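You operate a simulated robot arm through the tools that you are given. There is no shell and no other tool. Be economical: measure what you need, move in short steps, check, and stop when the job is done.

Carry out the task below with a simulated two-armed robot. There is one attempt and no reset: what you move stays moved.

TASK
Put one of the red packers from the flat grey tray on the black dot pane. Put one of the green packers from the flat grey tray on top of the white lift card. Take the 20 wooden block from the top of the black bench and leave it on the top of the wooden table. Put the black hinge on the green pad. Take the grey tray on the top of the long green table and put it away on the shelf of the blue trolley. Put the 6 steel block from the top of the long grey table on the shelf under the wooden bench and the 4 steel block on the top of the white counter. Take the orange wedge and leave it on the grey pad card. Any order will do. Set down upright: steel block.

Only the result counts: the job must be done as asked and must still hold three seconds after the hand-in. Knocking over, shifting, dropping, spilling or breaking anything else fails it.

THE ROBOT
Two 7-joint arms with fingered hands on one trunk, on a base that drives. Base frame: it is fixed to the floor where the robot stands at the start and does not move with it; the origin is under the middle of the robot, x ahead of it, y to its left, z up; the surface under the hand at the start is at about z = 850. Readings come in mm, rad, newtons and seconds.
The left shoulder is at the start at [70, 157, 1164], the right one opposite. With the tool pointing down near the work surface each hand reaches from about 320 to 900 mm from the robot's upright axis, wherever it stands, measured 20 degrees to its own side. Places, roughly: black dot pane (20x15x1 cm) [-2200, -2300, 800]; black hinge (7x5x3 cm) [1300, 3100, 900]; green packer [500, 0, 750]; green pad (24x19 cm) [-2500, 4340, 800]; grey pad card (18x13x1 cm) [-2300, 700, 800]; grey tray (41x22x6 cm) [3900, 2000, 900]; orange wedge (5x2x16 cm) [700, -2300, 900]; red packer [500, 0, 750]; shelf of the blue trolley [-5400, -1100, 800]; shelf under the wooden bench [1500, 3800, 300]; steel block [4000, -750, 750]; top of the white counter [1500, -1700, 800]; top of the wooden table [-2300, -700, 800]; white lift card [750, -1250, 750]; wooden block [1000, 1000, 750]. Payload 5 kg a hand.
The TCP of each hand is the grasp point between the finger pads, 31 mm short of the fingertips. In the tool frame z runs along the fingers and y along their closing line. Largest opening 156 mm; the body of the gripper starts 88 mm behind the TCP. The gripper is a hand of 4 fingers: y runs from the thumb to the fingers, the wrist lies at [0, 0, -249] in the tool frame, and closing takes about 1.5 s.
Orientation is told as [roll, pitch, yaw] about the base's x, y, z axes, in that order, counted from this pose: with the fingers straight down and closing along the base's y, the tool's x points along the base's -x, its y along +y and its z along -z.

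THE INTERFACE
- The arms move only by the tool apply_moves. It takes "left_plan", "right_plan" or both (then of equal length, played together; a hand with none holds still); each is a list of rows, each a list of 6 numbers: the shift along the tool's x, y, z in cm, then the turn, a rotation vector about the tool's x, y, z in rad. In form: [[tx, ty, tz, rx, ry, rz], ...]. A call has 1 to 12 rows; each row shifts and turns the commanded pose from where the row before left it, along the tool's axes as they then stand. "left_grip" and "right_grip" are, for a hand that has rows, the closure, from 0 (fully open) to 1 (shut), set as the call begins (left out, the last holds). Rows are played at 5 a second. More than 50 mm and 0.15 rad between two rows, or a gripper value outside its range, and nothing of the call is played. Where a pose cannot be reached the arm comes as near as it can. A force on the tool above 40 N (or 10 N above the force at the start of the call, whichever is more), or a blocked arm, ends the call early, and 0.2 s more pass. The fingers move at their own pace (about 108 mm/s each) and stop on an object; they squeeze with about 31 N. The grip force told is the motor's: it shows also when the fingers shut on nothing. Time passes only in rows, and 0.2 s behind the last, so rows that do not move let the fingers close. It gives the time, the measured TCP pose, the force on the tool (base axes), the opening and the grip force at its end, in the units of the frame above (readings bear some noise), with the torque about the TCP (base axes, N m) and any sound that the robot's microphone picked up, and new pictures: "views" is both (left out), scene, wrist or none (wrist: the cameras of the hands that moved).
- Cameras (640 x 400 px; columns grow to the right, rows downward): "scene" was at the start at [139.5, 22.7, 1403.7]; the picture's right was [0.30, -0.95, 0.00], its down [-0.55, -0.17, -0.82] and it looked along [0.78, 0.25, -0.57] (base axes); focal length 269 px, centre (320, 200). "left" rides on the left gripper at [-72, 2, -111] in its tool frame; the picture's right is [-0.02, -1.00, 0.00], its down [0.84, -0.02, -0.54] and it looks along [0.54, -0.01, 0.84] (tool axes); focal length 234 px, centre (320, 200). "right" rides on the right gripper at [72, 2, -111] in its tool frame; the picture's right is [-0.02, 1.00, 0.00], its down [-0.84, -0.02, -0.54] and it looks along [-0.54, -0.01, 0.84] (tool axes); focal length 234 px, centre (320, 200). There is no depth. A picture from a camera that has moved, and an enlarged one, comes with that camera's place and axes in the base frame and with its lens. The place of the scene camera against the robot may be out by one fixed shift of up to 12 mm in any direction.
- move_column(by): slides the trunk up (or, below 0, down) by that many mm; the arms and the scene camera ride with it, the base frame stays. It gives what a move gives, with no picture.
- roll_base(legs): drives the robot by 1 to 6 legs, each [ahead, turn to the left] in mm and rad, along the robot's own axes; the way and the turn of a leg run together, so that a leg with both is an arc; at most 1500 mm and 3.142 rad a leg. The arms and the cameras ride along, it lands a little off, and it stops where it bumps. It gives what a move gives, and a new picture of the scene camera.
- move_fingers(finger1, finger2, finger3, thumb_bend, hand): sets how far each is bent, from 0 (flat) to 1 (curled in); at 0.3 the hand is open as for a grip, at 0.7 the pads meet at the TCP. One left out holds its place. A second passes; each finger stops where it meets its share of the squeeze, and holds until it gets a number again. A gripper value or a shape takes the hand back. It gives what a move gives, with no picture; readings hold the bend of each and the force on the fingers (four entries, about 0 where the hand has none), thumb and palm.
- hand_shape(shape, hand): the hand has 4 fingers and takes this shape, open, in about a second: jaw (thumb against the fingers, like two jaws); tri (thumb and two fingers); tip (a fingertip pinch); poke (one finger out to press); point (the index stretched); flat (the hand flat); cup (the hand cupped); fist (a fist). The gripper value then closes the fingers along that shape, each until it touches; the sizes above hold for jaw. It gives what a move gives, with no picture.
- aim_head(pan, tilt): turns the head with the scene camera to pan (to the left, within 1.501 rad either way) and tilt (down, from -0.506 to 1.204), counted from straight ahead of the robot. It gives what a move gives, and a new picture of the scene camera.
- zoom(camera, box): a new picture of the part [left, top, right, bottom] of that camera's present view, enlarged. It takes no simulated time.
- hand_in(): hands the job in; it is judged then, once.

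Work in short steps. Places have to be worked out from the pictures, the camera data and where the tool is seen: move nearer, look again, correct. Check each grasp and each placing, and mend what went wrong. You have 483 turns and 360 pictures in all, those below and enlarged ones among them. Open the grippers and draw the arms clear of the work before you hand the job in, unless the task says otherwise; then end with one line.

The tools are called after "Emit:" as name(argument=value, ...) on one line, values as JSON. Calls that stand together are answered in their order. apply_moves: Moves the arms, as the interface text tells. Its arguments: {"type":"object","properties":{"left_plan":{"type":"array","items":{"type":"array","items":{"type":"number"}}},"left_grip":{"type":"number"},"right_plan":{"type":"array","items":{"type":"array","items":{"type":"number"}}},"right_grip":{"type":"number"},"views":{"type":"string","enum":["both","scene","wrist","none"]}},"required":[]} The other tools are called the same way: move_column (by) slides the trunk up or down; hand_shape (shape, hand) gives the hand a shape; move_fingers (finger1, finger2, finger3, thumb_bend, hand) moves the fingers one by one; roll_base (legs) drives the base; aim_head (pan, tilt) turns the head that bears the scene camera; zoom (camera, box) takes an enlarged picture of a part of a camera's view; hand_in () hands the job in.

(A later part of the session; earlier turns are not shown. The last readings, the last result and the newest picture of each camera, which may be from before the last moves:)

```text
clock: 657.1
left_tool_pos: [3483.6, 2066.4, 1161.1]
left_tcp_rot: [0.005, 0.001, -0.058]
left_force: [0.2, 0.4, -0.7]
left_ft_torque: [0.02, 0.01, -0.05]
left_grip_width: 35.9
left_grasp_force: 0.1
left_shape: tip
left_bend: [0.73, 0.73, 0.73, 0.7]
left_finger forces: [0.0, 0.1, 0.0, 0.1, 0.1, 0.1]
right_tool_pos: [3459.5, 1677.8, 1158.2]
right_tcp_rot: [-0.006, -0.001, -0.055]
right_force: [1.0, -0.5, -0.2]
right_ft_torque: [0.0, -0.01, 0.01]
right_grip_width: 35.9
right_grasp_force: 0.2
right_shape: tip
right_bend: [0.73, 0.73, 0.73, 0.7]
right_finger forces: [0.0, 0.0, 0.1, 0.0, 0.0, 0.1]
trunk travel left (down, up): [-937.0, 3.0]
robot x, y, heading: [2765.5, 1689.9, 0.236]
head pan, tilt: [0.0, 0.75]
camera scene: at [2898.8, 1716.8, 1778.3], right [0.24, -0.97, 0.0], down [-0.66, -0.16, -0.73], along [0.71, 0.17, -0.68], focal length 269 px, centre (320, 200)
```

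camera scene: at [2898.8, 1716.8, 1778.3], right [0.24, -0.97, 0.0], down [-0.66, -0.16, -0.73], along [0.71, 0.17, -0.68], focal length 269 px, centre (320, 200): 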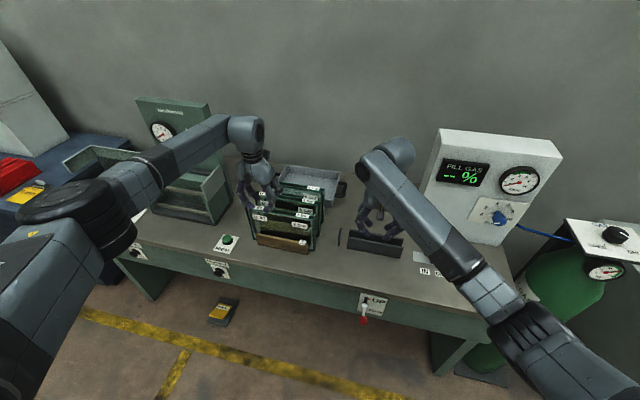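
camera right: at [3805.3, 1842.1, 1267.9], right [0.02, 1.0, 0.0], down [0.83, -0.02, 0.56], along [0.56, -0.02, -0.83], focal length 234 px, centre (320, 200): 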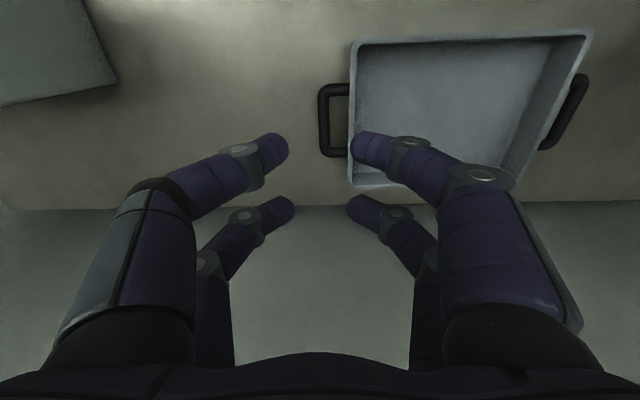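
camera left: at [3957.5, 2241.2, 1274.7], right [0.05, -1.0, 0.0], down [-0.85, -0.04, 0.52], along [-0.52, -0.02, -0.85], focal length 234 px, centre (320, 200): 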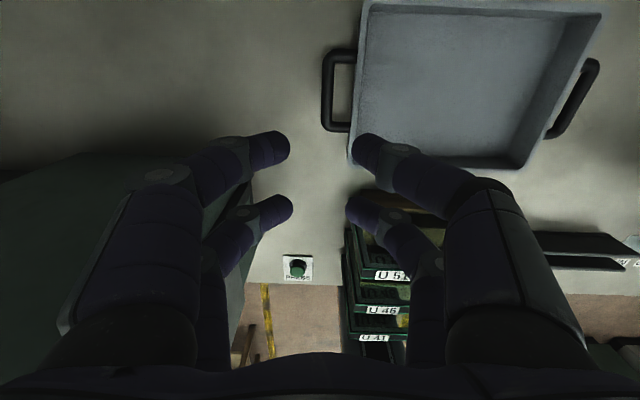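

Emit:
roll_base(legs=[[0, 0.037], [340, 0], [0, 0.027]])

```text
clock: 660.0
left_tool_pos: [3774.5, 2205.2, 1160.8]
left_tcp_rot: [0.005, 0.004, 0.013]
left_force: [0.5, -0.7, -0.3]
left_ft_torque: [0.02, 0.03, 0.03]
left_grip_width: 36.0
left_grasp_force: 0.0
left_shape: tip
left_bend: [0.73, 0.73, 0.73, 0.7]
left_finger forces: [0.0, 0.0, 0.0, 0.0, 0.0, 0.0]
right_tool_pos: [3777.9, 1815.5, 1156.4]
right_tcp_rot: [-0.004, 0.003, 0.016]
right_force: [0.1, -1.0, 0.4]
right_ft_torque: [0.01, -0.02, -0.04]
right_grip_width: 35.5
right_grasp_force: 0.1
right_shape: tip
right_bend: [0.73, 0.73, 0.73, 0.7]
right_finger forces: [0.0, 0.1, 0.1, 0.0, 0.0, 0.1]
trunk travel left (down, up): [-937.0, 3.0]
robot x, y, heading: [3082.7, 1779.0, 0.305]
head pan, tilt: [0.0, 0.75]
camera scene: at [3215.4, 1815.1, 1778.1], right [0.3, -0.95, 0.0], down [-0.65, -0.21, -0.73], along [0.7, 0.22, -0.68], focal length 269 px, centre (320, 200)
```

scene: 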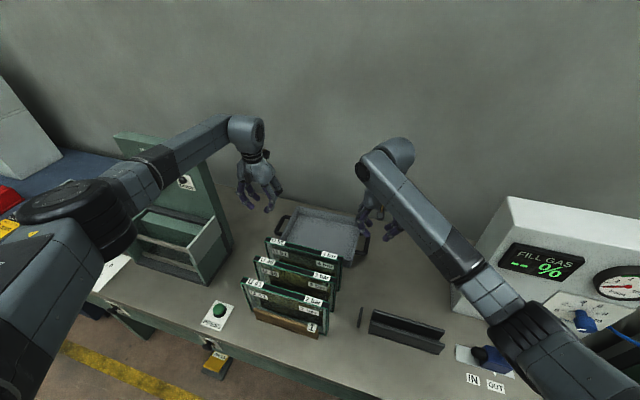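

The left elbow now stays further from the machine. I advance the remaining 140 mm.

Emit:
roll_base(legs=[[140, -0.005]])

Emit:
zoom(camera="left", box=[0, 0, 640, 400])

Emit:
zoom(camera="right", box=[0, 0, 640, 400])

```text
clock: 661.4
left_tool_pos: [3901.5, 2240.6, 1167.2]
left_tcp_rot: [0.007, -0.005, 0.005]
left_force: [-1.1, 0.3, 0.1]
left_ft_torque: [-0.04, -0.05, -0.01]
left_grip_width: 35.9
left_grasp_force: 0.1
left_shape: tip
left_bend: [0.73, 0.73, 0.73, 0.7]
left_finger forces: [0.1, 0.0, 0.1, 0.0, 0.1, 0.0]
right_tool_pos: [3900.7, 1849.9, 1163.1]
right_tcp_rot: [-0.003, -0.008, 0.006]
right_force: [-0.8, 0.0, 0.0]
right_ft_torque: [0.03, -0.05, 0.01]
right_grip_width: 35.9
right_grasp_force: 0.0
right_shape: tip
right_bend: [0.73, 0.73, 0.73, 0.7]
right_finger forces: [0.0, 0.0, 0.1, 0.0, 0.0, 0.1]
trunk travel left (down, up): [-937.0, 3.0]
robot x, y, heading: [3213.8, 1822.0, 0.303]
head pan, tilt: [0.0, 0.75]
camera scene: at [3334.3, 1853.7, 1779.5], right [0.3, -0.96, 0.0], down [-0.65, -0.2, -0.74], along [0.7, 0.22, -0.68], focal length 269 px, centre (320, 200)
```

scene: 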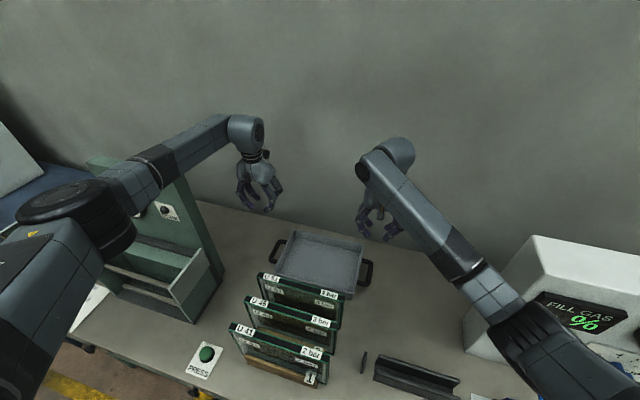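

```text
1.00 times, centred on (320, 200) of left (not enlarged: the box is as wide or as high as the picture)
camera zoom: at [3971.6, 2241.7, 1279.4], right [0.03, -1.0, -0.01], down [-0.84, -0.03, 0.54], along [-0.54, -0.01, -0.84], focal length 234 px, centre (320, 200)
```

zoom: 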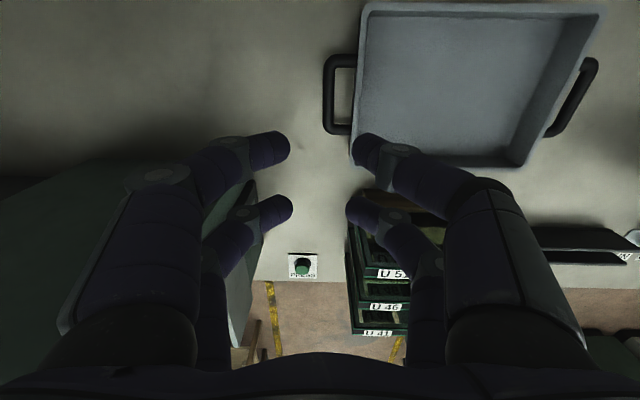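

```text
1.00 times, centred on (320, 200) of right (not enlarged: the box is as wide or as high as the picture)
camera zoom: at [3827.9, 1851.4, 1272.5], right [0.02, 1.0, 0.0], down [0.83, -0.01, 0.55], along [0.55, -0.01, -0.83], focal length 234 px, centre (320, 200)
```

zoom: 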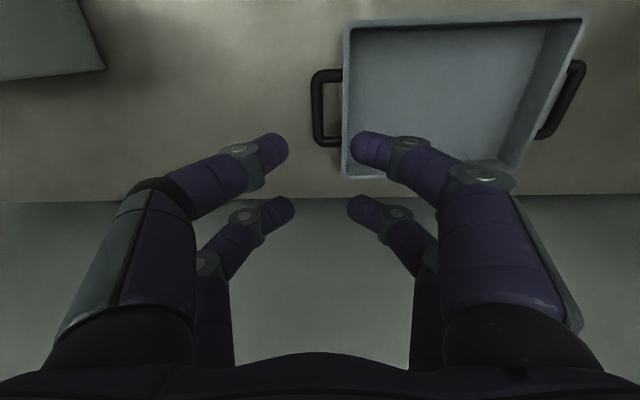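

Handle bars: left [3915, 2229], right [3908, 1843]. I align both hands and lower the trunk in steps.

Emit:
apply_moves(left_plan=[[-1.2, -1.1, 0.4, 0, 0, 0], [0, 0, 0, 0, 0, 0]], right_plan=[[-0.8, -0.7, 0, 0, 0, 0], [0, 0, 0, 0, 0, 0]], views="none")

Emit:
move_column(by=-90)

```text
clock: 662.0
left_tool_pos: [3916.4, 2230.4, 1159.4]
left_tcp_rot: [0.005, -0.003, 0.003]
left_force: [-0.7, -1.0, 0.3]
left_ft_torque: [0.02, -0.07, 0.01]
left_grip_width: 35.8
left_grasp_force: 0.0
left_shape: tip
left_bend: [0.73, 0.73, 0.73, 0.7]
left_finger forces: [0.1, 0.0, 0.0, 0.0, 0.0, 0.0]
right_tool_pos: [3911.9, 1843.5, 1160.7]
right_tcp_rot: [-0.004, -0.002, 0.005]
right_force: [-0.7, 0.5, -0.3]
right_ft_torque: [0.04, -0.1, 0.0]
right_grip_width: 36.0
right_grasp_force: 0.0
right_shape: tip
right_bend: [0.73, 0.73, 0.73, 0.7]
right_finger forces: [0.1, 0.1, 0.0, 0.0, 0.0, 0.2]
trunk travel left (down, up): [-937.0, 3.0]
robot x, y, heading: [3211.9, 1822.4, 0.302]
head pan, tilt: [0.0, 0.75]
```

```text
clock: 663.2
left_tool_pos: [3920.8, 2231.8, 1069.0]
left_tcp_rot: [0.003, -0.001, 0.003]
left_force: [0.0, 0.0, 0.8]
left_ft_torque: [0.03, -0.02, 0.01]
left_grip_width: 36.1
left_grasp_force: 0.0
left_shape: tip
left_bend: [0.73, 0.73, 0.73, 0.7]
left_finger forces: [0.1, 0.1, 0.1, 0.0, 0.0, 0.0]
right_tool_pos: [3915.4, 1846.0, 1068.3]
right_tcp_rot: [-0.006, 0.001, 0.006]
right_force: [1.2, 0.9, 0.1]
right_ft_torque: [0.04, 0.0, -0.02]
right_grip_width: 36.0
right_grasp_force: 0.0
right_shape: tip
right_bend: [0.73, 0.73, 0.73, 0.7]
right_finger forces: [0.0, 0.0, 0.0, 0.1, 0.0, 0.0]
trunk travel left (down, up): [-847.0, 93.0]
robot x, y, heading: [3215.5, 1820.8, 0.293]
head pan, tilt: [0.0, 0.75]
```

No tilt. Lower another 90 mm and check with the wrist cameras.

Emit:
move_column(by=-90)

Emit:
zoom(camera="left", box=[160, 0, 480, 200])

Emit:
zoom(camera="right", box=[160, 0, 480, 200])

Emit:
zoom(camera="scene", box=[0, 0, 640, 400])

```text
clock: 664.5
left_tool_pos: [3920.9, 2231.7, 977.6]
left_tcp_rot: [0.005, 0.003, 0.003]
left_force: [-0.2, 0.2, 0.2]
left_ft_torque: [-0.01, -0.04, -0.04]
left_grip_width: 36.1
left_grasp_force: 0.1
left_shape: tip
left_bend: [0.73, 0.73, 0.73, 0.7]
left_finger forces: [0.0, 0.1, 0.0, 0.0, 0.0, 0.0]
right_tool_pos: [3916.2, 1845.1, 978.4]
right_tcp_rot: [-0.004, -0.001, 0.003]
right_force: [-0.2, -0.5, 0.2]
right_ft_torque: [0.03, 0.0, 0.0]
right_grip_width: 36.1
right_grasp_force: 0.0
right_shape: tip
right_bend: [0.73, 0.73, 0.73, 0.7]
right_finger forces: [0.0, 0.0, 0.1, 0.0, 0.0, 0.0]
trunk travel left (down, up): [-757.0, 183.0]
robot x, y, heading: [3212.8, 1823.0, 0.298]
head pan, tilt: [0.0, 0.75]
```

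```text
2.00 times, centred on (320, 100) of left
camera zoom: at [3991.2, 2233.2, 1089.5], right [0.03, -1.0, 0.0], down [-0.84, -0.03, 0.55], along [-0.55, -0.01, -0.84], focal length 468 px, centre (320, 400)
```

zoom: 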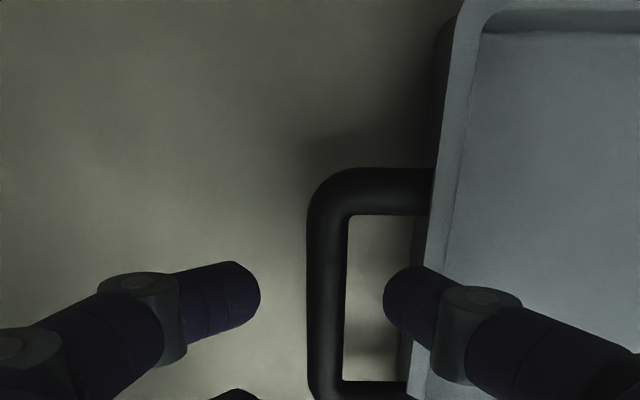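

```text
2.00 times, centred on (320, 100) of right
camera zoom: at [3843.4, 1847.0, 1087.9], right [0.02, 1.0, -0.01], down [0.84, -0.01, 0.55], along [0.55, -0.01, -0.84], focal length 468 px, centre (320, 400)
```

zoom: 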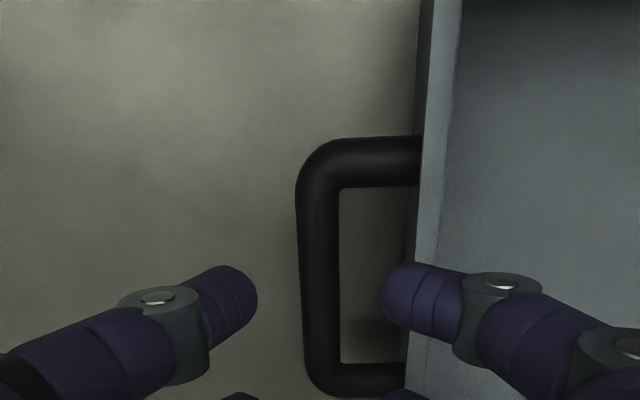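

```text
1.00 times, centred on (320, 200) of scene (not enlarged: the box is as wide or as high as the picture)
camera zoom: at [3345.8, 1857.6, 1598.4], right [0.3, -0.96, 0.0], down [-0.65, -0.2, -0.73], along [0.7, 0.22, -0.68], focal length 269 px, centre (320, 200)
```

zoom: 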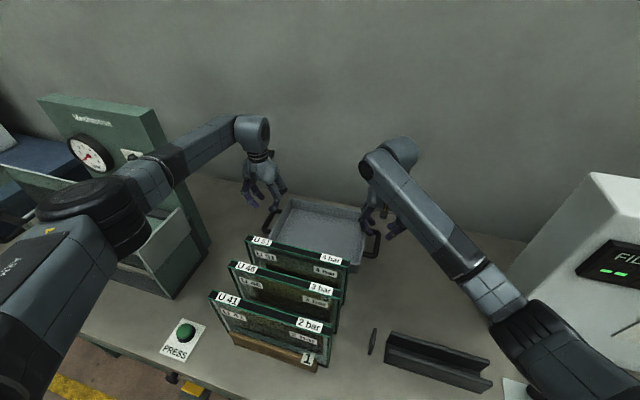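

The handle bars sit low (z ≈ 870) and close to the walls, so gripping them would jam on the rim. Instead I'll pinch the end walls: left wall at y ≈ 2187, right wall at y ≈ 1887. I shift both hands.

Emit:
apply_moves(left_plan=[[0.4, -2.2, 0, 0, 0, 0], [0.4, -2.3, 0, 0, 0, 0], [0, 0, 0, 0, 0, 0]], right_plan=[[0.2, 2.1, 0, 0, 0, 0], [0.2, 2.1, 0, 0, 0, 0], [0, 0, 0, 0, 0, 0]], views="none")

Emit:
move_column(by=-35)

Emit:
zoom(camera="left", box=[160, 50, 480, 250])

Emit:
zoom(camera="right", box=[160, 50, 480, 250])

```text
clock: 665.2
left_tool_pos: [3912.4, 2186.1, 979.1]
left_tcp_rot: [0.006, 0.001, 0.004]
left_force: [0.2, -0.3, 0.0]
left_ft_torque: [0.02, 0.02, -0.01]
left_grip_width: 36.1
left_grasp_force: 0.1
left_shape: tip
left_bend: [0.73, 0.73, 0.73, 0.7]
left_finger forces: [0.0, 0.0, 0.1, 0.0, 0.1, 0.1]
right_tool_pos: [3912.4, 1887.3, 977.0]
right_tcp_rot: [-0.006, 0.0, 0.005]
right_force: [0.3, 0.3, 0.6]
right_ft_torque: [0.01, 0.03, -0.01]
right_grip_width: 36.0
right_grasp_force: 0.0
right_shape: tip
right_bend: [0.73, 0.73, 0.73, 0.7]
right_finger forces: [0.0, 0.1, 0.1, 0.1, 0.0, 0.1]
trunk travel left (down, up): [-757.0, 183.0]
robot x, y, heading: [3213.8, 1821.5, 0.296]
head pan, tilt: [0.0, 0.75]
```

```text
clock: 666.0
left_tool_pos: [3912.0, 2185.9, 943.6]
left_tcp_rot: [0.003, 0.002, 0.003]
left_force: [-0.7, -0.6, -0.2]
left_ft_torque: [0.0, -0.01, 0.01]
left_grip_width: 35.7
left_grasp_force: 0.1
left_shape: tip
left_bend: [0.73, 0.73, 0.73, 0.7]
left_finger forces: [0.1, 0.1, 0.1, 0.0, 0.0, 0.0]
right_tool_pos: [3911.6, 1888.3, 941.8]
right_tcp_rot: [-0.006, -0.002, 0.005]
right_force: [0.2, 0.1, -0.4]
right_ft_torque: [0.01, -0.01, 0.01]
right_grip_width: 35.6
right_grasp_force: 0.2
right_shape: tip
right_bend: [0.73, 0.73, 0.73, 0.7]
right_finger forces: [0.1, 0.0, 0.0, 0.1, 0.0, 0.0]
trunk travel left (down, up): [-722.0, 218.0]
robot x, y, heading: [3215.1, 1823.7, 0.304]
head pan, tilt: [0.0, 0.75]
```

```text
2.00 times, centred on (320, 150) of left
camera zoom: at [3983.3, 2188.5, 1054.8], right [0.03, -1.0, 0.0], down [-0.84, -0.03, 0.55], along [-0.55, -0.01, -0.84], focal length 468 px, centre (320, 300)
```

zoom: 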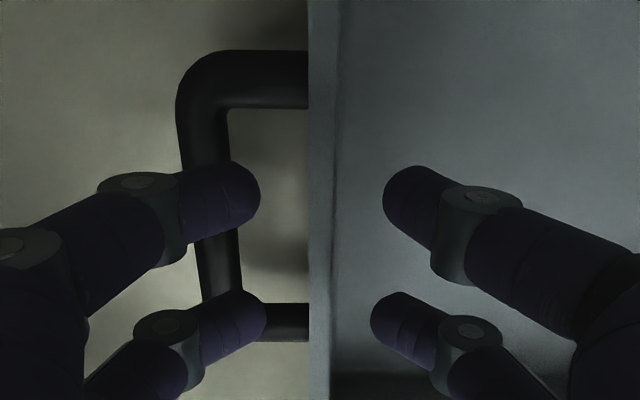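

```text
2.00 times, centred on (320, 150) of right
camera zoom: at [3839.9, 1889.6, 1052.4], right [0.02, 1.0, -0.01], down [0.84, -0.01, 0.55], along [0.55, -0.01, -0.84], focal length 468 px, centre (320, 300)
```

zoom: 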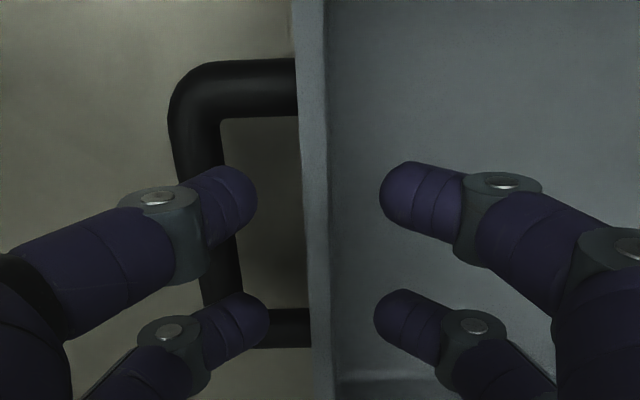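

Perfectly centred on the end walls. Lower 28 mm and close both hands.

Emit:
move_column(by=-28)

Emit:
apply_moves(left_plan=[[0, 0, 0, 0, 0, 0], [0, 0, 0, 0, 0, 0], [0, 0, 0, 0, 0, 0], [0, 0, 0, 0, 0, 0], [0, 0, 0, 0, 0, 0]], right_plan=[[0, 0, 0, 0, 0, 0], [0, 0, 0, 0, 0, 0], [0, 0, 0, 0, 0, 0], [0, 0, 0, 0, 0, 0], [0, 0, 0, 0, 0, 0]], left_grip=1, right_grip=1, views="both")

```text
clock: 666.8
left_tool_pos: [3912.1, 2185.8, 915.7]
left_tcp_rot: [0.005, 0.002, 0.004]
left_force: [-0.8, 0.1, -1.2]
left_ft_torque: [-0.02, 0.0, -0.02]
left_grip_width: 35.6
left_grasp_force: 0.1
left_shape: tip
left_bend: [0.73, 0.73, 0.73, 0.7]
left_finger forces: [0.1, 0.2, 0.1, 0.0, 0.1, 0.1]
right_tool_pos: [3911.6, 1887.3, 914.1]
right_tcp_rot: [-0.004, 0.0, 0.005]
right_force: [-0.3, 0.4, 0.4]
right_ft_torque: [0.02, -0.01, 0.04]
right_grip_width: 36.1
right_grasp_force: 0.1
right_shape: tip
right_bend: [0.73, 0.73, 0.73, 0.7]
right_finger forces: [0.0, 0.1, 0.1, 0.1, 0.0, 0.0]
trunk travel left (down, up): [-694.0, 246.0]
robot x, y, heading: [3213.6, 1823.5, 0.304]
head pan, tilt: [0.0, 0.75]
```

```text
clock: 668.0
left_tool_pos: [3912.8, 2185.9, 915.2]
left_tcp_rot: [0.004, 0.002, 0.004]
left_force: [0.4, -0.5, 0.7]
left_ft_torque: [0.0, -0.08, 0.0]
left_grip_width: 1.0
left_grasp_force: 31.2
left_shape: tip
left_bend: [0.7, 0.7, 0.71, 0.7]
left_finger forces: [27.7, 27.4, 27.2, 0.0, 28.0, 0.0]
right_tool_pos: [3911.8, 1887.8, 911.9]
right_tcp_rot: [-0.006, 0.0, 0.006]
right_force: [-0.4, -0.2, 0.2]
right_ft_torque: [0.01, 0.08, 0.05]
right_grip_width: 0.2
right_grasp_force: 30.6
right_shape: tip
right_bend: [0.7, 0.71, 0.7, 0.7]
right_finger forces: [27.8, 27.4, 27.1, 0.0, 27.9, 0.1]
trunk travel left (down, up): [-694.0, 246.0]
robot x, y, heading: [3212.3, 1822.7, 0.296]
head pan, tilt: [0.0, 0.75]
camera scene: at [3346.8, 1858.0, 1535.2], right [0.3, -0.96, 0.0], down [-0.65, -0.2, -0.73], along [0.7, 0.22, -0.68], focal length 269 px, centre (320, 200)
camera right: at [3840.8, 1889.8, 1023.6], right [0.02, 1.0, -0.01], down [0.84, -0.01, 0.54], along [0.54, -0.01, -0.84], focal length 234 px, centre (320, 200)
camera left: at [3984.1, 2188.8, 1025.8], right [0.03, -1.0, 0.0], down [-0.84, -0.03, 0.55], along [-0.55, -0.01, -0.84], focal length 234 px, centre (320, 200)
```

scene: 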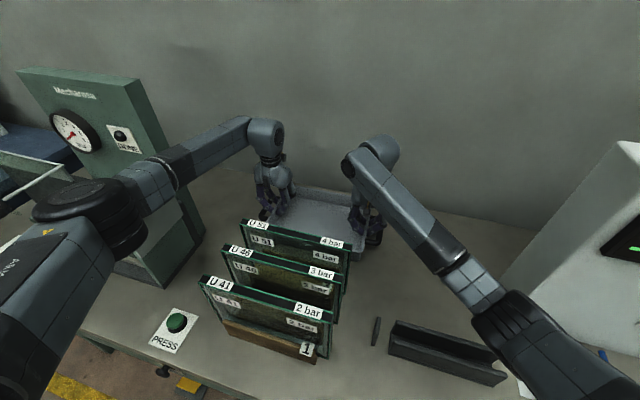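
right: 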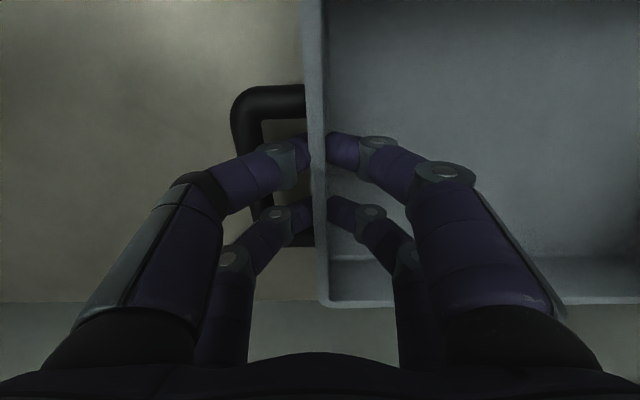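
left: 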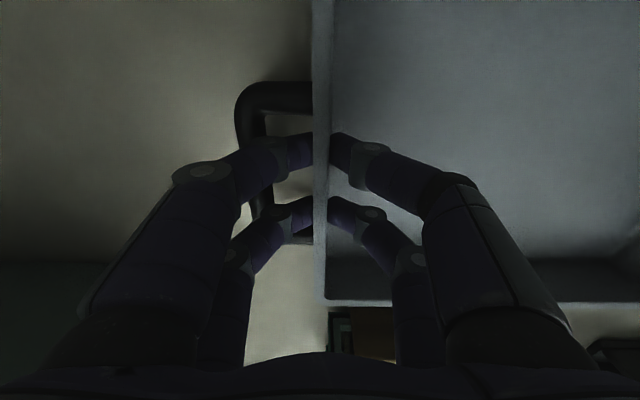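

Both walls held at 28 N per finger. I lift with the trunk: first 60 mm.

Emit:
move_column(by=60)

Emit:
zoom(camera="scene", box=[200, 100, 440, 300])

```text
clock: 669.0
left_tool_pos: [3912.6, 2187.1, 974.6]
left_tcp_rot: [0.003, 0.004, 0.003]
left_force: [0.0, -0.7, -2.0]
left_ft_torque: [-0.03, -0.07, -0.03]
left_grip_width: 1.2
left_grasp_force: 31.2
left_shape: tip
left_bend: [0.7, 0.7, 0.71, 0.7]
left_finger forces: [27.8, 27.4, 27.4, 0.1, 28.1, 0.0]
right_tool_pos: [3911.8, 1887.7, 974.0]
right_tcp_rot: [-0.005, 0.002, 0.007]
right_force: [-0.2, 0.0, -2.5]
right_ft_torque: [0.02, 0.08, 0.03]
right_grip_width: 0.2
right_grasp_force: 31.0
right_shape: tip
right_bend: [0.7, 0.71, 0.7, 0.7]
right_finger forces: [27.7, 27.5, 27.2, 0.1, 28.0, 0.0]
trunk travel left (down, up): [-754.0, 186.0]
robot x, y, heading: [3211.6, 1823.3, 0.297]
head pan, tilt: [0.0, 0.75]
```

```text
2.00 times, centred on (320, 200) of scene
camera zoom: at [3347.2, 1858.1, 1595.1], right [0.3, -0.96, 0.0], down [-0.65, -0.2, -0.73], along [0.7, 0.22, -0.68], focal length 538 px, centre (320, 200)
```

zoom: 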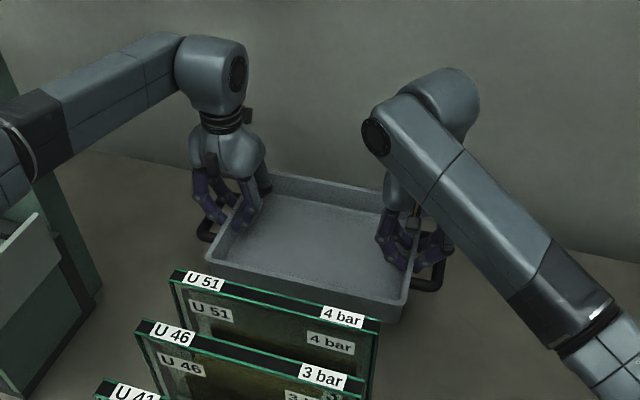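

The tray is lifted (~0.5 kg). I raise the rest, 183 mm.

Emit:
move_column(by=183)

Emit:
zoom(camera="scene", box=[160, 100, 480, 300])

```text
clock: 671.0
left_tool_pos: [3914.3, 2187.5, 1156.8]
left_tcp_rot: [0.005, 0.002, 0.005]
left_force: [0.4, 0.0, -1.6]
left_ft_torque: [0.02, -0.08, 0.0]
left_grip_width: 1.0
left_grasp_force: 30.5
left_shape: tip
left_bend: [0.7, 0.7, 0.71, 0.7]
left_finger forces: [27.9, 27.4, 27.2, 0.1, 27.8, 0.0]
right_tool_pos: [3914.5, 1888.7, 1156.2]
right_tcp_rot: [-0.006, 0.0, 0.006]
right_force: [-0.6, -0.7, -2.6]
right_ft_torque: [0.0, 0.05, 0.03]
right_grip_width: 0.0
right_grasp_force: 31.3
right_shape: tip
right_bend: [0.7, 0.71, 0.7, 0.7]
right_finger forces: [27.8, 27.4, 27.4, 0.0, 28.1, 0.0]
trunk travel left (down, up): [-937.0, 3.0]
robot x, y, heading: [3215.9, 1821.7, 0.296]
head pan, tilt: [0.0, 0.75]
```

```text
2.00 times, centred on (320, 200) of scene
camera zoom: at [3347.2, 1858.0, 1778.1], right [0.3, -0.96, 0.0], down [-0.65, -0.2, -0.73], along [0.7, 0.22, -0.68], focal length 538 px, centre (320, 200)
```

zoom: 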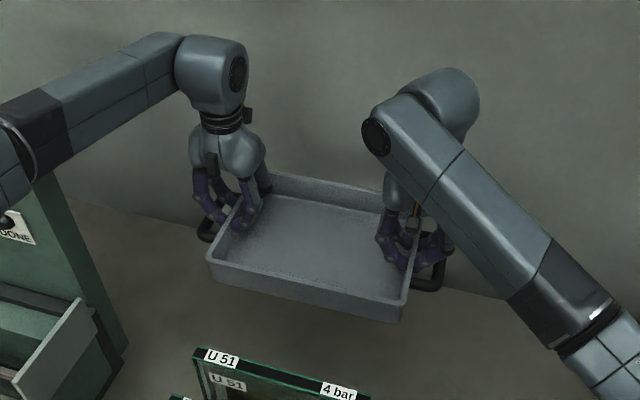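

I raise both hands 40 mm more in step, then back straight out over the panes.

Emit:
apply_moves(left_plan=[[0, 0, -1.5, 0, 0, 0], [0, 0, -1.5, 0, 0, 0], [0, 0, -1, 0, 0, 0], [0, 0, 0, 0, 0, 0]], right_plan=[[0, 0, -1.5, 0, 0, 0], [0, 0, -1.5, 0, 0, 0], [0, 0, -1, 0, 0, 0], [0, 0, 0, 0, 0, 0]], views="none")

Emit:
roll_base(legs=[[-400, 0], [-400, 0]])

```text
clock: 672.0
left_tool_pos: [3913.8, 2187.7, 1196.6]
left_tcp_rot: [0.006, 0.003, 0.004]
left_force: [0.3, 1.1, -2.4]
left_ft_torque: [0.04, -0.06, 0.02]
left_grip_width: 1.1
left_grasp_force: 31.0
left_shape: tip
left_bend: [0.7, 0.7, 0.71, 0.7]
left_finger forces: [28.5, 28.2, 27.1, 0.1, 28.0, 0.1]
right_tool_pos: [3912.4, 1889.0, 1197.5]
right_tcp_rot: [-0.007, 0.001, 0.006]
right_force: [-0.5, -2.2, -2.1]
right_ft_torque: [-0.04, 0.07, 0.0]
right_grip_width: 0.0
right_grasp_force: 31.2
right_shape: tip
right_bend: [0.7, 0.71, 0.7, 0.7]
right_finger forces: [27.7, 27.3, 27.8, 0.0, 28.8, 0.0]
trunk travel left (down, up): [-937.0, 3.0]
robot x, y, heading: [3213.0, 1822.9, 0.299]
head pan, tilt: [0.0, 0.75]
```

```text
clock: 676.5
left_tool_pos: [3156.7, 1956.0, 1193.8]
left_tcp_rot: [0.003, 0.007, 0.015]
left_force: [0.6, 5.2, -2.2]
left_ft_torque: [0.15, -0.01, 0.0]
left_grip_width: 0.9
left_grasp_force: 31.0
left_shape: tip
left_bend: [0.7, 0.7, 0.71, 0.7]
left_finger forces: [30.2, 29.6, 27.1, 0.0, 27.7, 0.0]
right_tool_pos: [3159.1, 1658.2, 1194.2]
right_tcp_rot: [-0.008, 0.004, 0.016]
right_force: [-0.9, -5.8, -3.0]
right_ft_torque: [-0.13, 0.07, 0.03]
right_grip_width: 0.2
right_grasp_force: 30.5
right_shape: tip
right_bend: [0.7, 0.71, 0.7, 0.7]
right_finger forces: [27.6, 27.3, 29.3, 0.1, 30.6, 0.0]
trunk travel left (down, up): [-937.0, 3.0]
robot x, y, heading: [2461.1, 1586.6, 0.309]
head pan, tilt: [0.0, 0.75]
camera scene: at [2594.8, 1622.5, 1777.8], right [0.3, -0.95, 0.0], down [-0.65, -0.21, -0.73], along [0.69, 0.22, -0.68], focal length 269 px, centre (320, 200)
```

scene: 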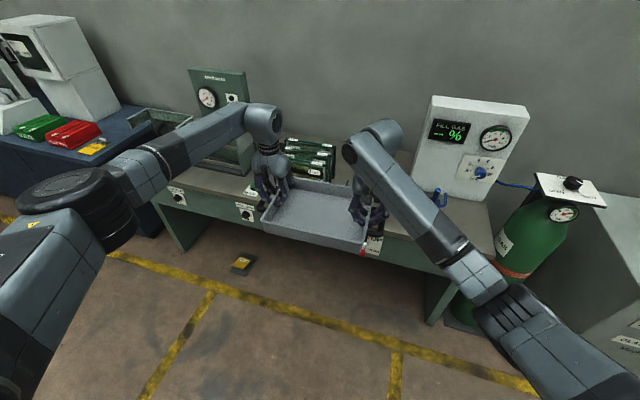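

The tray is clear. I draw both hands in by 240 mm in step, then head west along the corridor.

Emit:
apply_moves(left_plan=[[3.4, -1.05, 0, 0, 0, 0], [3.4, -1.05, 0, 0, 0, 0], [3.4, -1.05, 0, 0, 0, 0], [3.4, -1.05, 0, 0, 0, 0], [3.4, -1.05, 0, 0, 0, 0], [3.4, -1.05, 0, 0, 0, 0], [3.4, -1.05, 0, 0, 0, 0], [0, 0, 0, 0, 0, 0]], right_plan=[[3.4, -1.05, 0, 0, 0, 0], [3.4, -1.05, 0, 0, 0, 0], [3.4, -1.05, 0, 0, 0, 0], [3.4, -1.05, 0, 0, 0, 0], [3.4, -1.05, 0, 0, 0, 0], [3.4, -1.05, 0, 0, 0, 0], [3.4, -1.05, 0, 0, 0, 0], [0, 0, 0, 0, 0, 0]], views="scene")

```text
clock: 678.4
left_tool_pos: [2916.1, 1879.5, 1195.9]
left_tcp_rot: [0.004, 0.001, 0.015]
left_force: [0.2, -4.2, -2.0]
left_ft_torque: [-0.08, 0.0, -0.07]
left_grip_width: 0.9
left_grasp_force: 31.0
left_shape: tip
left_bend: [0.7, 0.7, 0.71, 0.7]
left_finger forces: [27.5, 27.9, 29.2, 0.0, 30.6, 0.1]
right_tool_pos: [2919.0, 1579.4, 1195.6]
right_tcp_rot: [-0.006, 0.0, 0.014]
right_force: [0.8, 4.3, -2.4]
right_ft_torque: [0.14, 0.04, -0.03]
right_grip_width: 0.1
right_grasp_force: 31.2
right_shape: tip
right_bend: [0.7, 0.71, 0.7, 0.7]
right_finger forces: [30.2, 29.6, 27.7, 0.0, 27.7, 0.0]
trunk travel left (down, up): [-937.0, 3.0]
robot x, y, heading: [2455.9, 1582.2, 0.308]
head pan, tilt: [0.0, 0.75]
camera scene: at [2591.1, 1621.9, 1778.2], right [0.3, -0.95, 0.0], down [-0.65, -0.21, -0.73], along [0.7, 0.22, -0.68], focal length 269 px, centre (320, 200)
```

scene: 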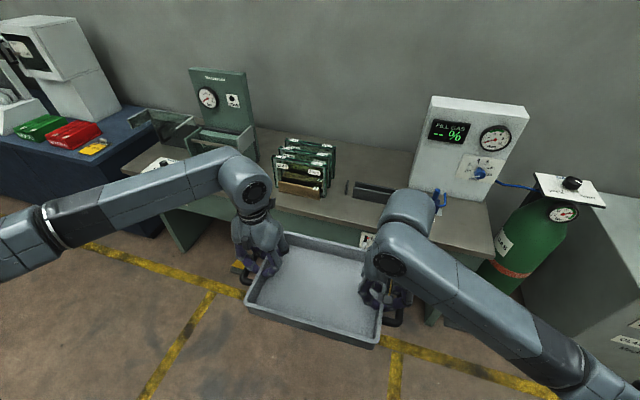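

Good and level. Now drive west in stages.

Emit:
roll_base(legs=[[0, 1.2], [0, 1.09], [680, 0], [0, 0.54]])

Emit:
aim_head(pan=0.0, tilt=0.4)

```text
clock: 689.4
left_tool_pos: [1342.3, 1773.0, 1196.2]
left_tcp_rot: [0.004, 0.0, 2.865]
left_force: [0.8, 3.6, -1.1]
left_ft_torque: [0.11, 0.01, 0.0]
left_grip_width: 0.9
left_grasp_force: 31.2
left_shape: tip
left_bend: [0.7, 0.7, 0.71, 0.7]
left_finger forces: [27.4, 27.2, 28.7, 0.1, 29.8, 0.0]
right_tool_pos: [1427.2, 2058.8, 1194.9]
right_tcp_rot: [-0.006, 0.001, 2.865]
right_force: [-1.2, -5.5, -2.1]
right_ft_torque: [-0.07, -0.03, 0.01]
right_grip_width: 0.1
right_grasp_force: 30.8
right_shape: tip
right_bend: [0.7, 0.71, 0.7, 0.7]
right_finger forces: [29.6, 28.9, 27.4, 0.0, 27.4, 0.1]
trunk travel left (down, up): [-937.0, 3.0]
robot x, y, heading: [1868.4, 1919.1, -3.121]
head pan, tilt: [0.0, 0.75]
camera scene: at [1737.5, 1916.8, 1778.2], right [-0.02, 1.0, 0.0], down [0.68, 0.01, -0.73], along [-0.73, -0.01, -0.68], focal length 269 px, centre (320, 200)
```

scene: 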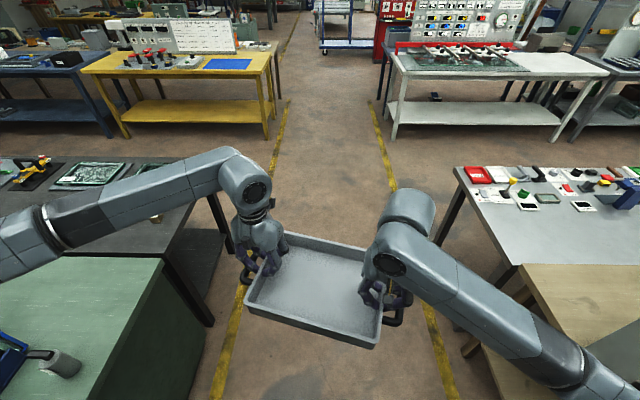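

```text
clock: 690.2
left_tool_pos: [1343.0, 1770.9, 1195.5]
left_tcp_rot: [0.001, 0.002, 2.864]
left_force: [0.6, 1.0, -2.6]
left_ft_torque: [0.05, 0.05, -0.03]
left_grip_width: 0.8
left_grasp_force: 31.5
left_shape: tip
left_bend: [0.7, 0.7, 0.71, 0.7]
left_finger forces: [28.1, 27.9, 28.0, 0.0, 29.0, 0.0]
right_tool_pos: [1426.3, 2058.4, 1196.2]
right_tcp_rot: [-0.005, -0.001, 2.865]
right_force: [-0.8, -1.1, -2.2]
right_ft_torque: [-0.01, 0.0, 0.0]
right_grip_width: 0.0
right_grasp_force: 31.1
right_shape: tip
right_bend: [0.7, 0.71, 0.7, 0.7]
right_finger forces: [28.9, 28.2, 27.9, 0.0, 28.1, 0.0]
trunk travel left (down, up): [-937.0, 3.0]
robot x, y, heading: [1866.5, 1923.7, -3.122]
head pan, tilt: [0.0, 0.4]
camera scene: at [1728.4, 1914.6, 1809.3], right [-0.02, 1.0, 0.0], down [0.39, 0.01, -0.92], along [-0.92, -0.02, -0.39], focal length 269 px, centre (320, 200)
```

scene: 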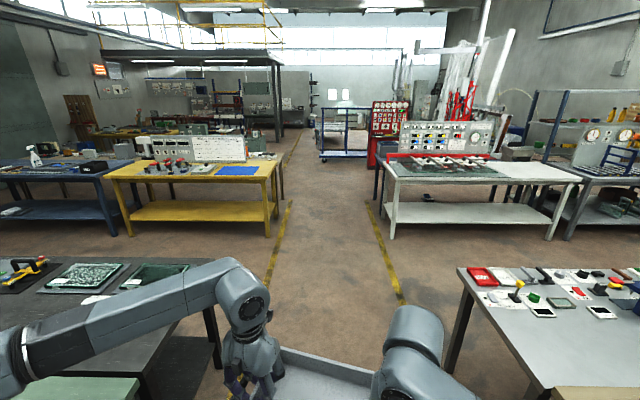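

I continue west along the corridor; then look for the blue trolley near [-5400, -1100].

Emit:
roll_base(legs=[[0, -0.018], [1250, 0], [1250, 0], [1250, 0], [1250, 0]])

Emit:
aim_head(pan=0.6, tilt=0.35)

```text
clock: 714.5
left_tool_pos: [-3623.1, 1627.3, 1196.8]
left_tcp_rot: [0.007, 0.003, 2.9]
left_force: [0.8, 2.5, -2.1]
left_ft_torque: [0.05, 0.01, -0.01]
left_grip_width: 0.9
left_grasp_force: 31.9
left_shape: tip
left_bend: [0.7, 0.7, 0.71, 0.7]
left_finger forces: [27.7, 27.6, 28.4, 0.1, 29.5, 0.0]
right_tool_pos: [-3549.4, 1916.2, 1195.2]
right_tcp_rot: [-0.005, 0.0, 2.903]
right_force: [0.2, -1.8, -2.3]
right_ft_torque: [-0.09, -0.02, -0.02]
right_grip_width: 0.0
right_grasp_force: 31.1
right_shape: tip
right_bend: [0.7, 0.71, 0.7, 0.7]
right_finger forces: [29.4, 28.6, 27.6, 0.0, 27.7, 0.1]
trunk travel left (down, up): [-937.0, 3.0]
robot x, y, heading: [-3105.2, 1799.7, -3.089]
head pan, tilt: [0.0, 0.4]
camera scene: at [-3243.4, 1785.5, 1809.5], right [-0.06, 1.0, 0.0], down [0.39, 0.02, -0.92], along [-0.92, -0.05, -0.39], focal length 269 px, centre (320, 200)
```

scene: 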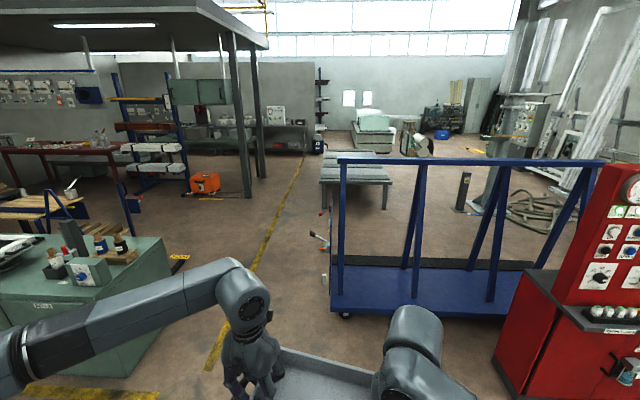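

```text
clock: 715.5
left_tool_pos: [-3624.4, 1627.2, 1197.6]
left_tcp_rot: [0.004, 0.002, 2.902]
left_force: [-0.4, 0.0, -2.0]
left_ft_torque: [0.03, 0.02, 0.02]
left_grip_width: 0.8
left_grasp_force: 31.2
left_shape: tip
left_bend: [0.7, 0.7, 0.71, 0.7]
left_finger forces: [28.2, 28.0, 28.0, 0.1, 29.0, 0.1]
right_tool_pos: [-3550.2, 1917.5, 1195.8]
right_tcp_rot: [-0.004, 0.002, 2.903]
right_force: [-0.9, -1.6, -1.7]
right_ft_torque: [-0.01, -0.01, 0.01]
right_grip_width: 0.1
right_grasp_force: 31.1
right_shape: tip
right_bend: [0.7, 0.71, 0.7, 0.7]
right_finger forces: [29.0, 28.1, 28.1, 0.1, 28.1, 0.1]
trunk travel left (down, up): [-937.0, 3.0]
robot x, y, heading: [-3109.2, 1797.3, -3.086]
head pan, tilt: [0.6, 0.351]
camera scene: at [-3225.8, 1733.9, 1813.9], right [-0.61, 0.79, 0.0], down [0.27, 0.21, -0.94], along [-0.74, -0.57, -0.34], focal length 269 px, centre (320, 200)
```

scene: 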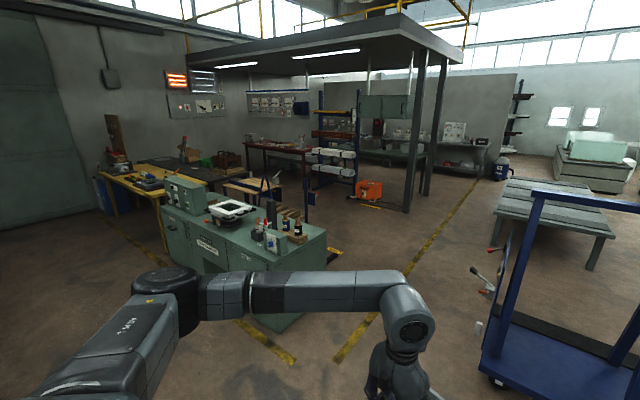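

Emit:
zoom(camera="scene", box=[200, 140, 360, 260])

```text
3.33 times, centred on (280, 200) of scene
camera zoom: at [-3225.8, 1733.9, 1813.9], right [-0.61, 0.79, 0.0], down [0.27, 0.21, -0.94], along [-0.74, -0.57, -0.34], focal length 897 px, centre (453, 200)
```

zoom: 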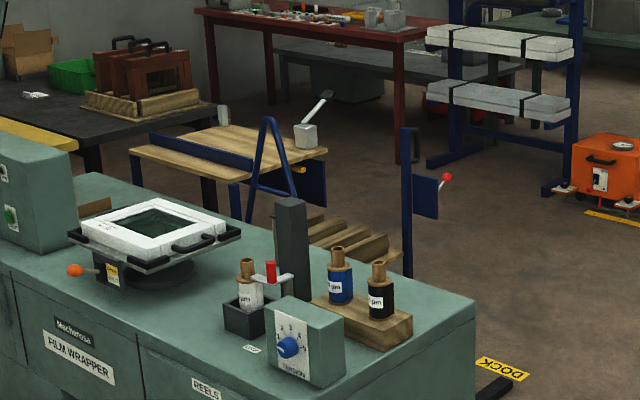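

The blue trolley with its wooden shelf is at about [-5370, -1000], beyond the film-wrapper bench. I go around the north side and look again.

Emit:
roll_base(legs=[[0, 0.258], [890, 0], [890, 0], [0, 0.815]])

Emit:
aim_head(pan=0.0, tilt=0.4)

```text
clock: 727.5
left_tool_pos: [-4923.6, 707.7, 1197.0]
left_tcp_rot: [0.005, 0.003, -2.327]
left_force: [-1.0, 1.1, -1.9]
left_ft_torque: [-0.01, 0.04, -0.02]
left_grip_width: 0.7
left_grasp_force: 30.8
left_shape: tip
left_bend: [0.7, 0.7, 0.71, 0.7]
left_finger forces: [27.7, 27.6, 28.1, 0.0, 29.0, 0.1]
right_tool_pos: [-5138.5, 913.6, 1194.7]
right_tcp_rot: [-0.004, 0.002, -2.325]
right_force: [0.6, -0.5, -2.5]
right_ft_torque: [-0.01, -0.02, -0.03]
right_grip_width: 0.1
right_grasp_force: 31.0
right_shape: tip
right_bend: [0.7, 0.71, 0.7, 0.7]
right_finger forces: [29.0, 28.2, 27.5, 0.1, 27.7, 0.0]
trunk travel left (down, up): [-937.0, 3.0]
robot x, y, heading: [-4819.0, 1243.5, -2.029]
head pan, tilt: [0.6, 0.351]
camera scene: at [-4820.6, 1098.9, 1813.9], right [-0.99, -0.14, 0.0], down [-0.05, 0.34, -0.94], along [0.13, -0.93, -0.34], focal length 269 px, centre (320, 200)
```

scene: 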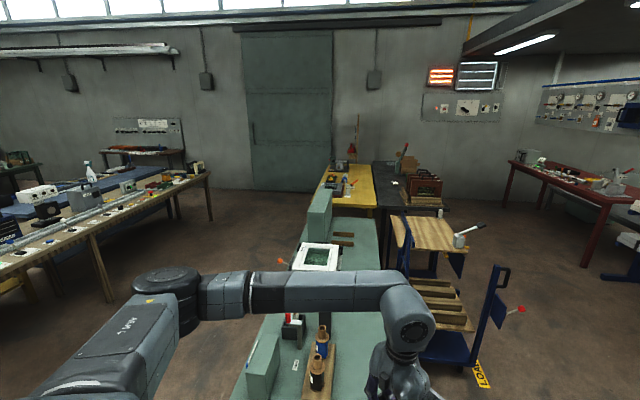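

```text
clock: 728.5
left_tool_pos: [-4922.7, 706.5, 1198.3]
left_tcp_rot: [0.004, 0.001, -2.326]
left_force: [0.0, 0.4, -3.3]
left_ft_torque: [-0.04, -0.01, 0.0]
left_grip_width: 0.7
left_grasp_force: 31.2
left_shape: tip
left_bend: [0.7, 0.7, 0.71, 0.7]
left_finger forces: [28.0, 27.9, 27.9, 0.1, 28.7, 0.0]
right_tool_pos: [-5138.4, 914.1, 1195.1]
right_tcp_rot: [-0.006, 0.0, -2.326]
right_force: [-0.3, 0.1, -2.8]
right_ft_torque: [0.04, -0.03, -0.04]
right_grip_width: 0.1
right_grasp_force: 31.1
right_shape: tip
right_bend: [0.7, 0.71, 0.7, 0.7]
right_finger forces: [28.7, 28.0, 27.9, 0.0, 28.0, 0.0]
trunk travel left (down, up): [-937.0, 3.0]
robot x, y, heading: [-4817.4, 1237.5, -2.03]
head pan, tilt: [0.0, 0.4]
camera scene: at [-4873.4, 1107.8, 1809.4], right [-0.9, 0.44, 0.0], down [0.17, 0.35, -0.92], along [-0.41, -0.83, -0.39], focal length 269 px, centre (320, 200)
```

scene: 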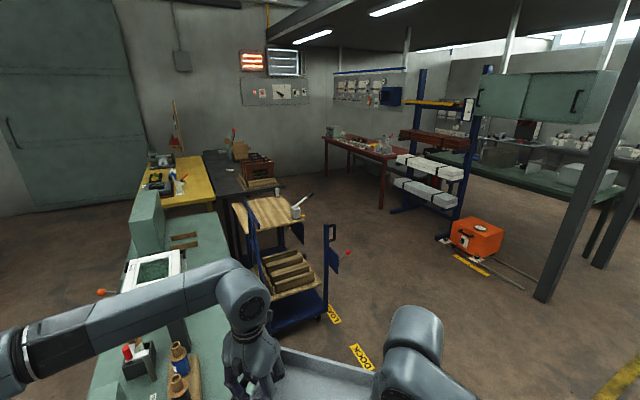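

Emit:
zoom(camera="scene", box=[200, 170, 380, 340])

```text
2.35 times, centred on (290, 255) of scene
camera zoom: at [-4873.4, 1107.8, 1809.4], right [-0.9, 0.44, 0.0], down [0.17, 0.35, -0.92], along [-0.41, -0.83, -0.39], focal length 633 px, centre (391, 71)
```

zoom: 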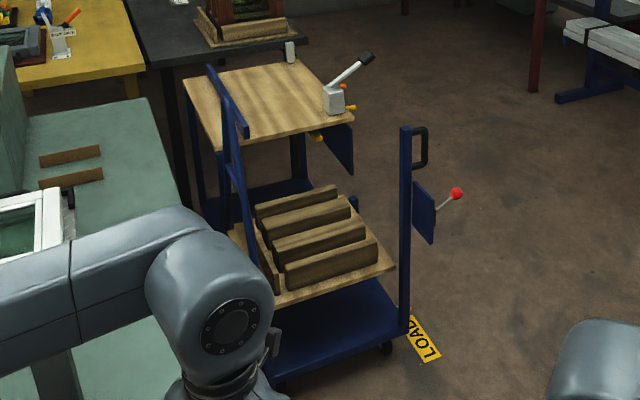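

The trolley's flat wooden shelf spans roughly x −5615…−5155, y −1370…−690, with a lever at its west edge. I'll approach from the open west side, facing east.

Emit:
roll_base(legs=[[0, -0.605], [1400, 0], [140, 0], [0, 1.064]])

Emit:
aim_head(pan=0.4, tilt=0.5)

```text
clock: 740.8
left_tool_pos: [-6032.1, -18.0, 1195.8]
left_tcp_rot: [0.005, 0.002, -1.876]
left_force: [-1.3, 0.3, -3.0]
left_ft_torque: [0.0, 0.03, -0.05]
left_grip_width: 1.1
left_grasp_force: 30.8
left_shape: tip
left_bend: [0.7, 0.7, 0.71, 0.7]
left_finger forces: [27.4, 27.4, 27.6, 0.0, 28.4, 0.0]
right_tool_pos: [-6314.9, 72.9, 1194.7]
right_tcp_rot: [-0.005, 0.003, -1.875]
right_force: [1.9, -0.3, -3.2]
right_ft_torque: [0.03, -0.06, 0.02]
right_grip_width: 0.0
right_grasp_force: 31.0
right_shape: tip
right_bend: [0.7, 0.71, 0.7, 0.7]
right_finger forces: [28.4, 27.6, 27.5, 0.1, 27.5, 0.0]
trunk travel left (down, up): [-937.0, 3.0]
robot x, y, heading: [-6166.1, 506.7, -1.579]
head pan, tilt: [0.0, 0.4]
camera scene: at [-6163.2, 360.5, 1809.4], right [-1.0, 0.01, 0.0], down [0.0, 0.39, -0.92], along [-0.01, -0.92, -0.39], focal length 269 px, centre (320, 200)
```

scene: 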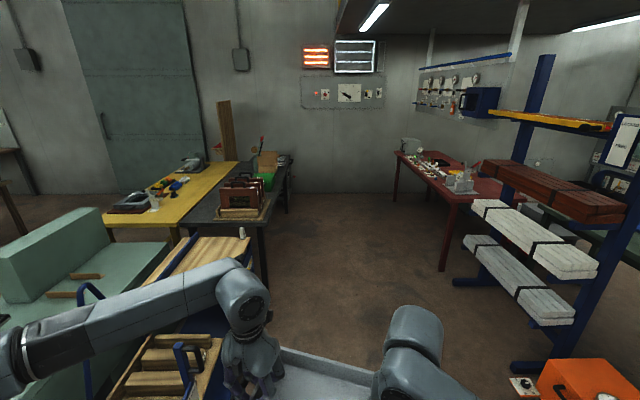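

```text
clock: 741.6
left_tool_pos: [-6029.7, -19.4, 1196.7]
left_tcp_rot: [0.003, 0.002, -1.876]
left_force: [-0.2, 0.6, -2.1]
left_ft_torque: [0.0, 0.01, -0.05]
left_grip_width: 0.9
left_grasp_force: 31.5
left_shape: tip
left_bend: [0.7, 0.7, 0.71, 0.7]
left_finger forces: [27.7, 27.6, 27.4, 0.0, 28.2, 0.0]
right_tool_pos: [-6314.5, 72.0, 1194.3]
right_tcp_rot: [-0.005, 0.002, -1.874]
right_force: [-0.3, -0.8, -2.8]
right_ft_torque: [-0.01, 0.01, -0.01]
right_grip_width: 0.0
right_grasp_force: 30.8
right_shape: tip
right_bend: [0.7, 0.71, 0.7, 0.7]
right_finger forces: [28.3, 27.4, 27.8, 0.1, 27.7, 0.1]
trunk travel left (down, up): [-937.0, 3.0]
robot x, y, heading: [-6167.2, 506.5, -1.579]
head pan, tilt: [0.4, 0.499]
camera scene: at [-6126.5, 369.1, 1800.2], right [-0.92, -0.38, 0.0], down [-0.18, 0.44, -0.88], along [0.33, -0.81, -0.48], focal length 269 px, centre (320, 200)
```

scene: 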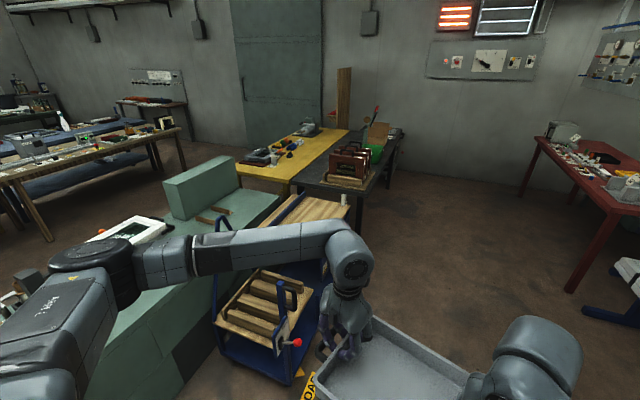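

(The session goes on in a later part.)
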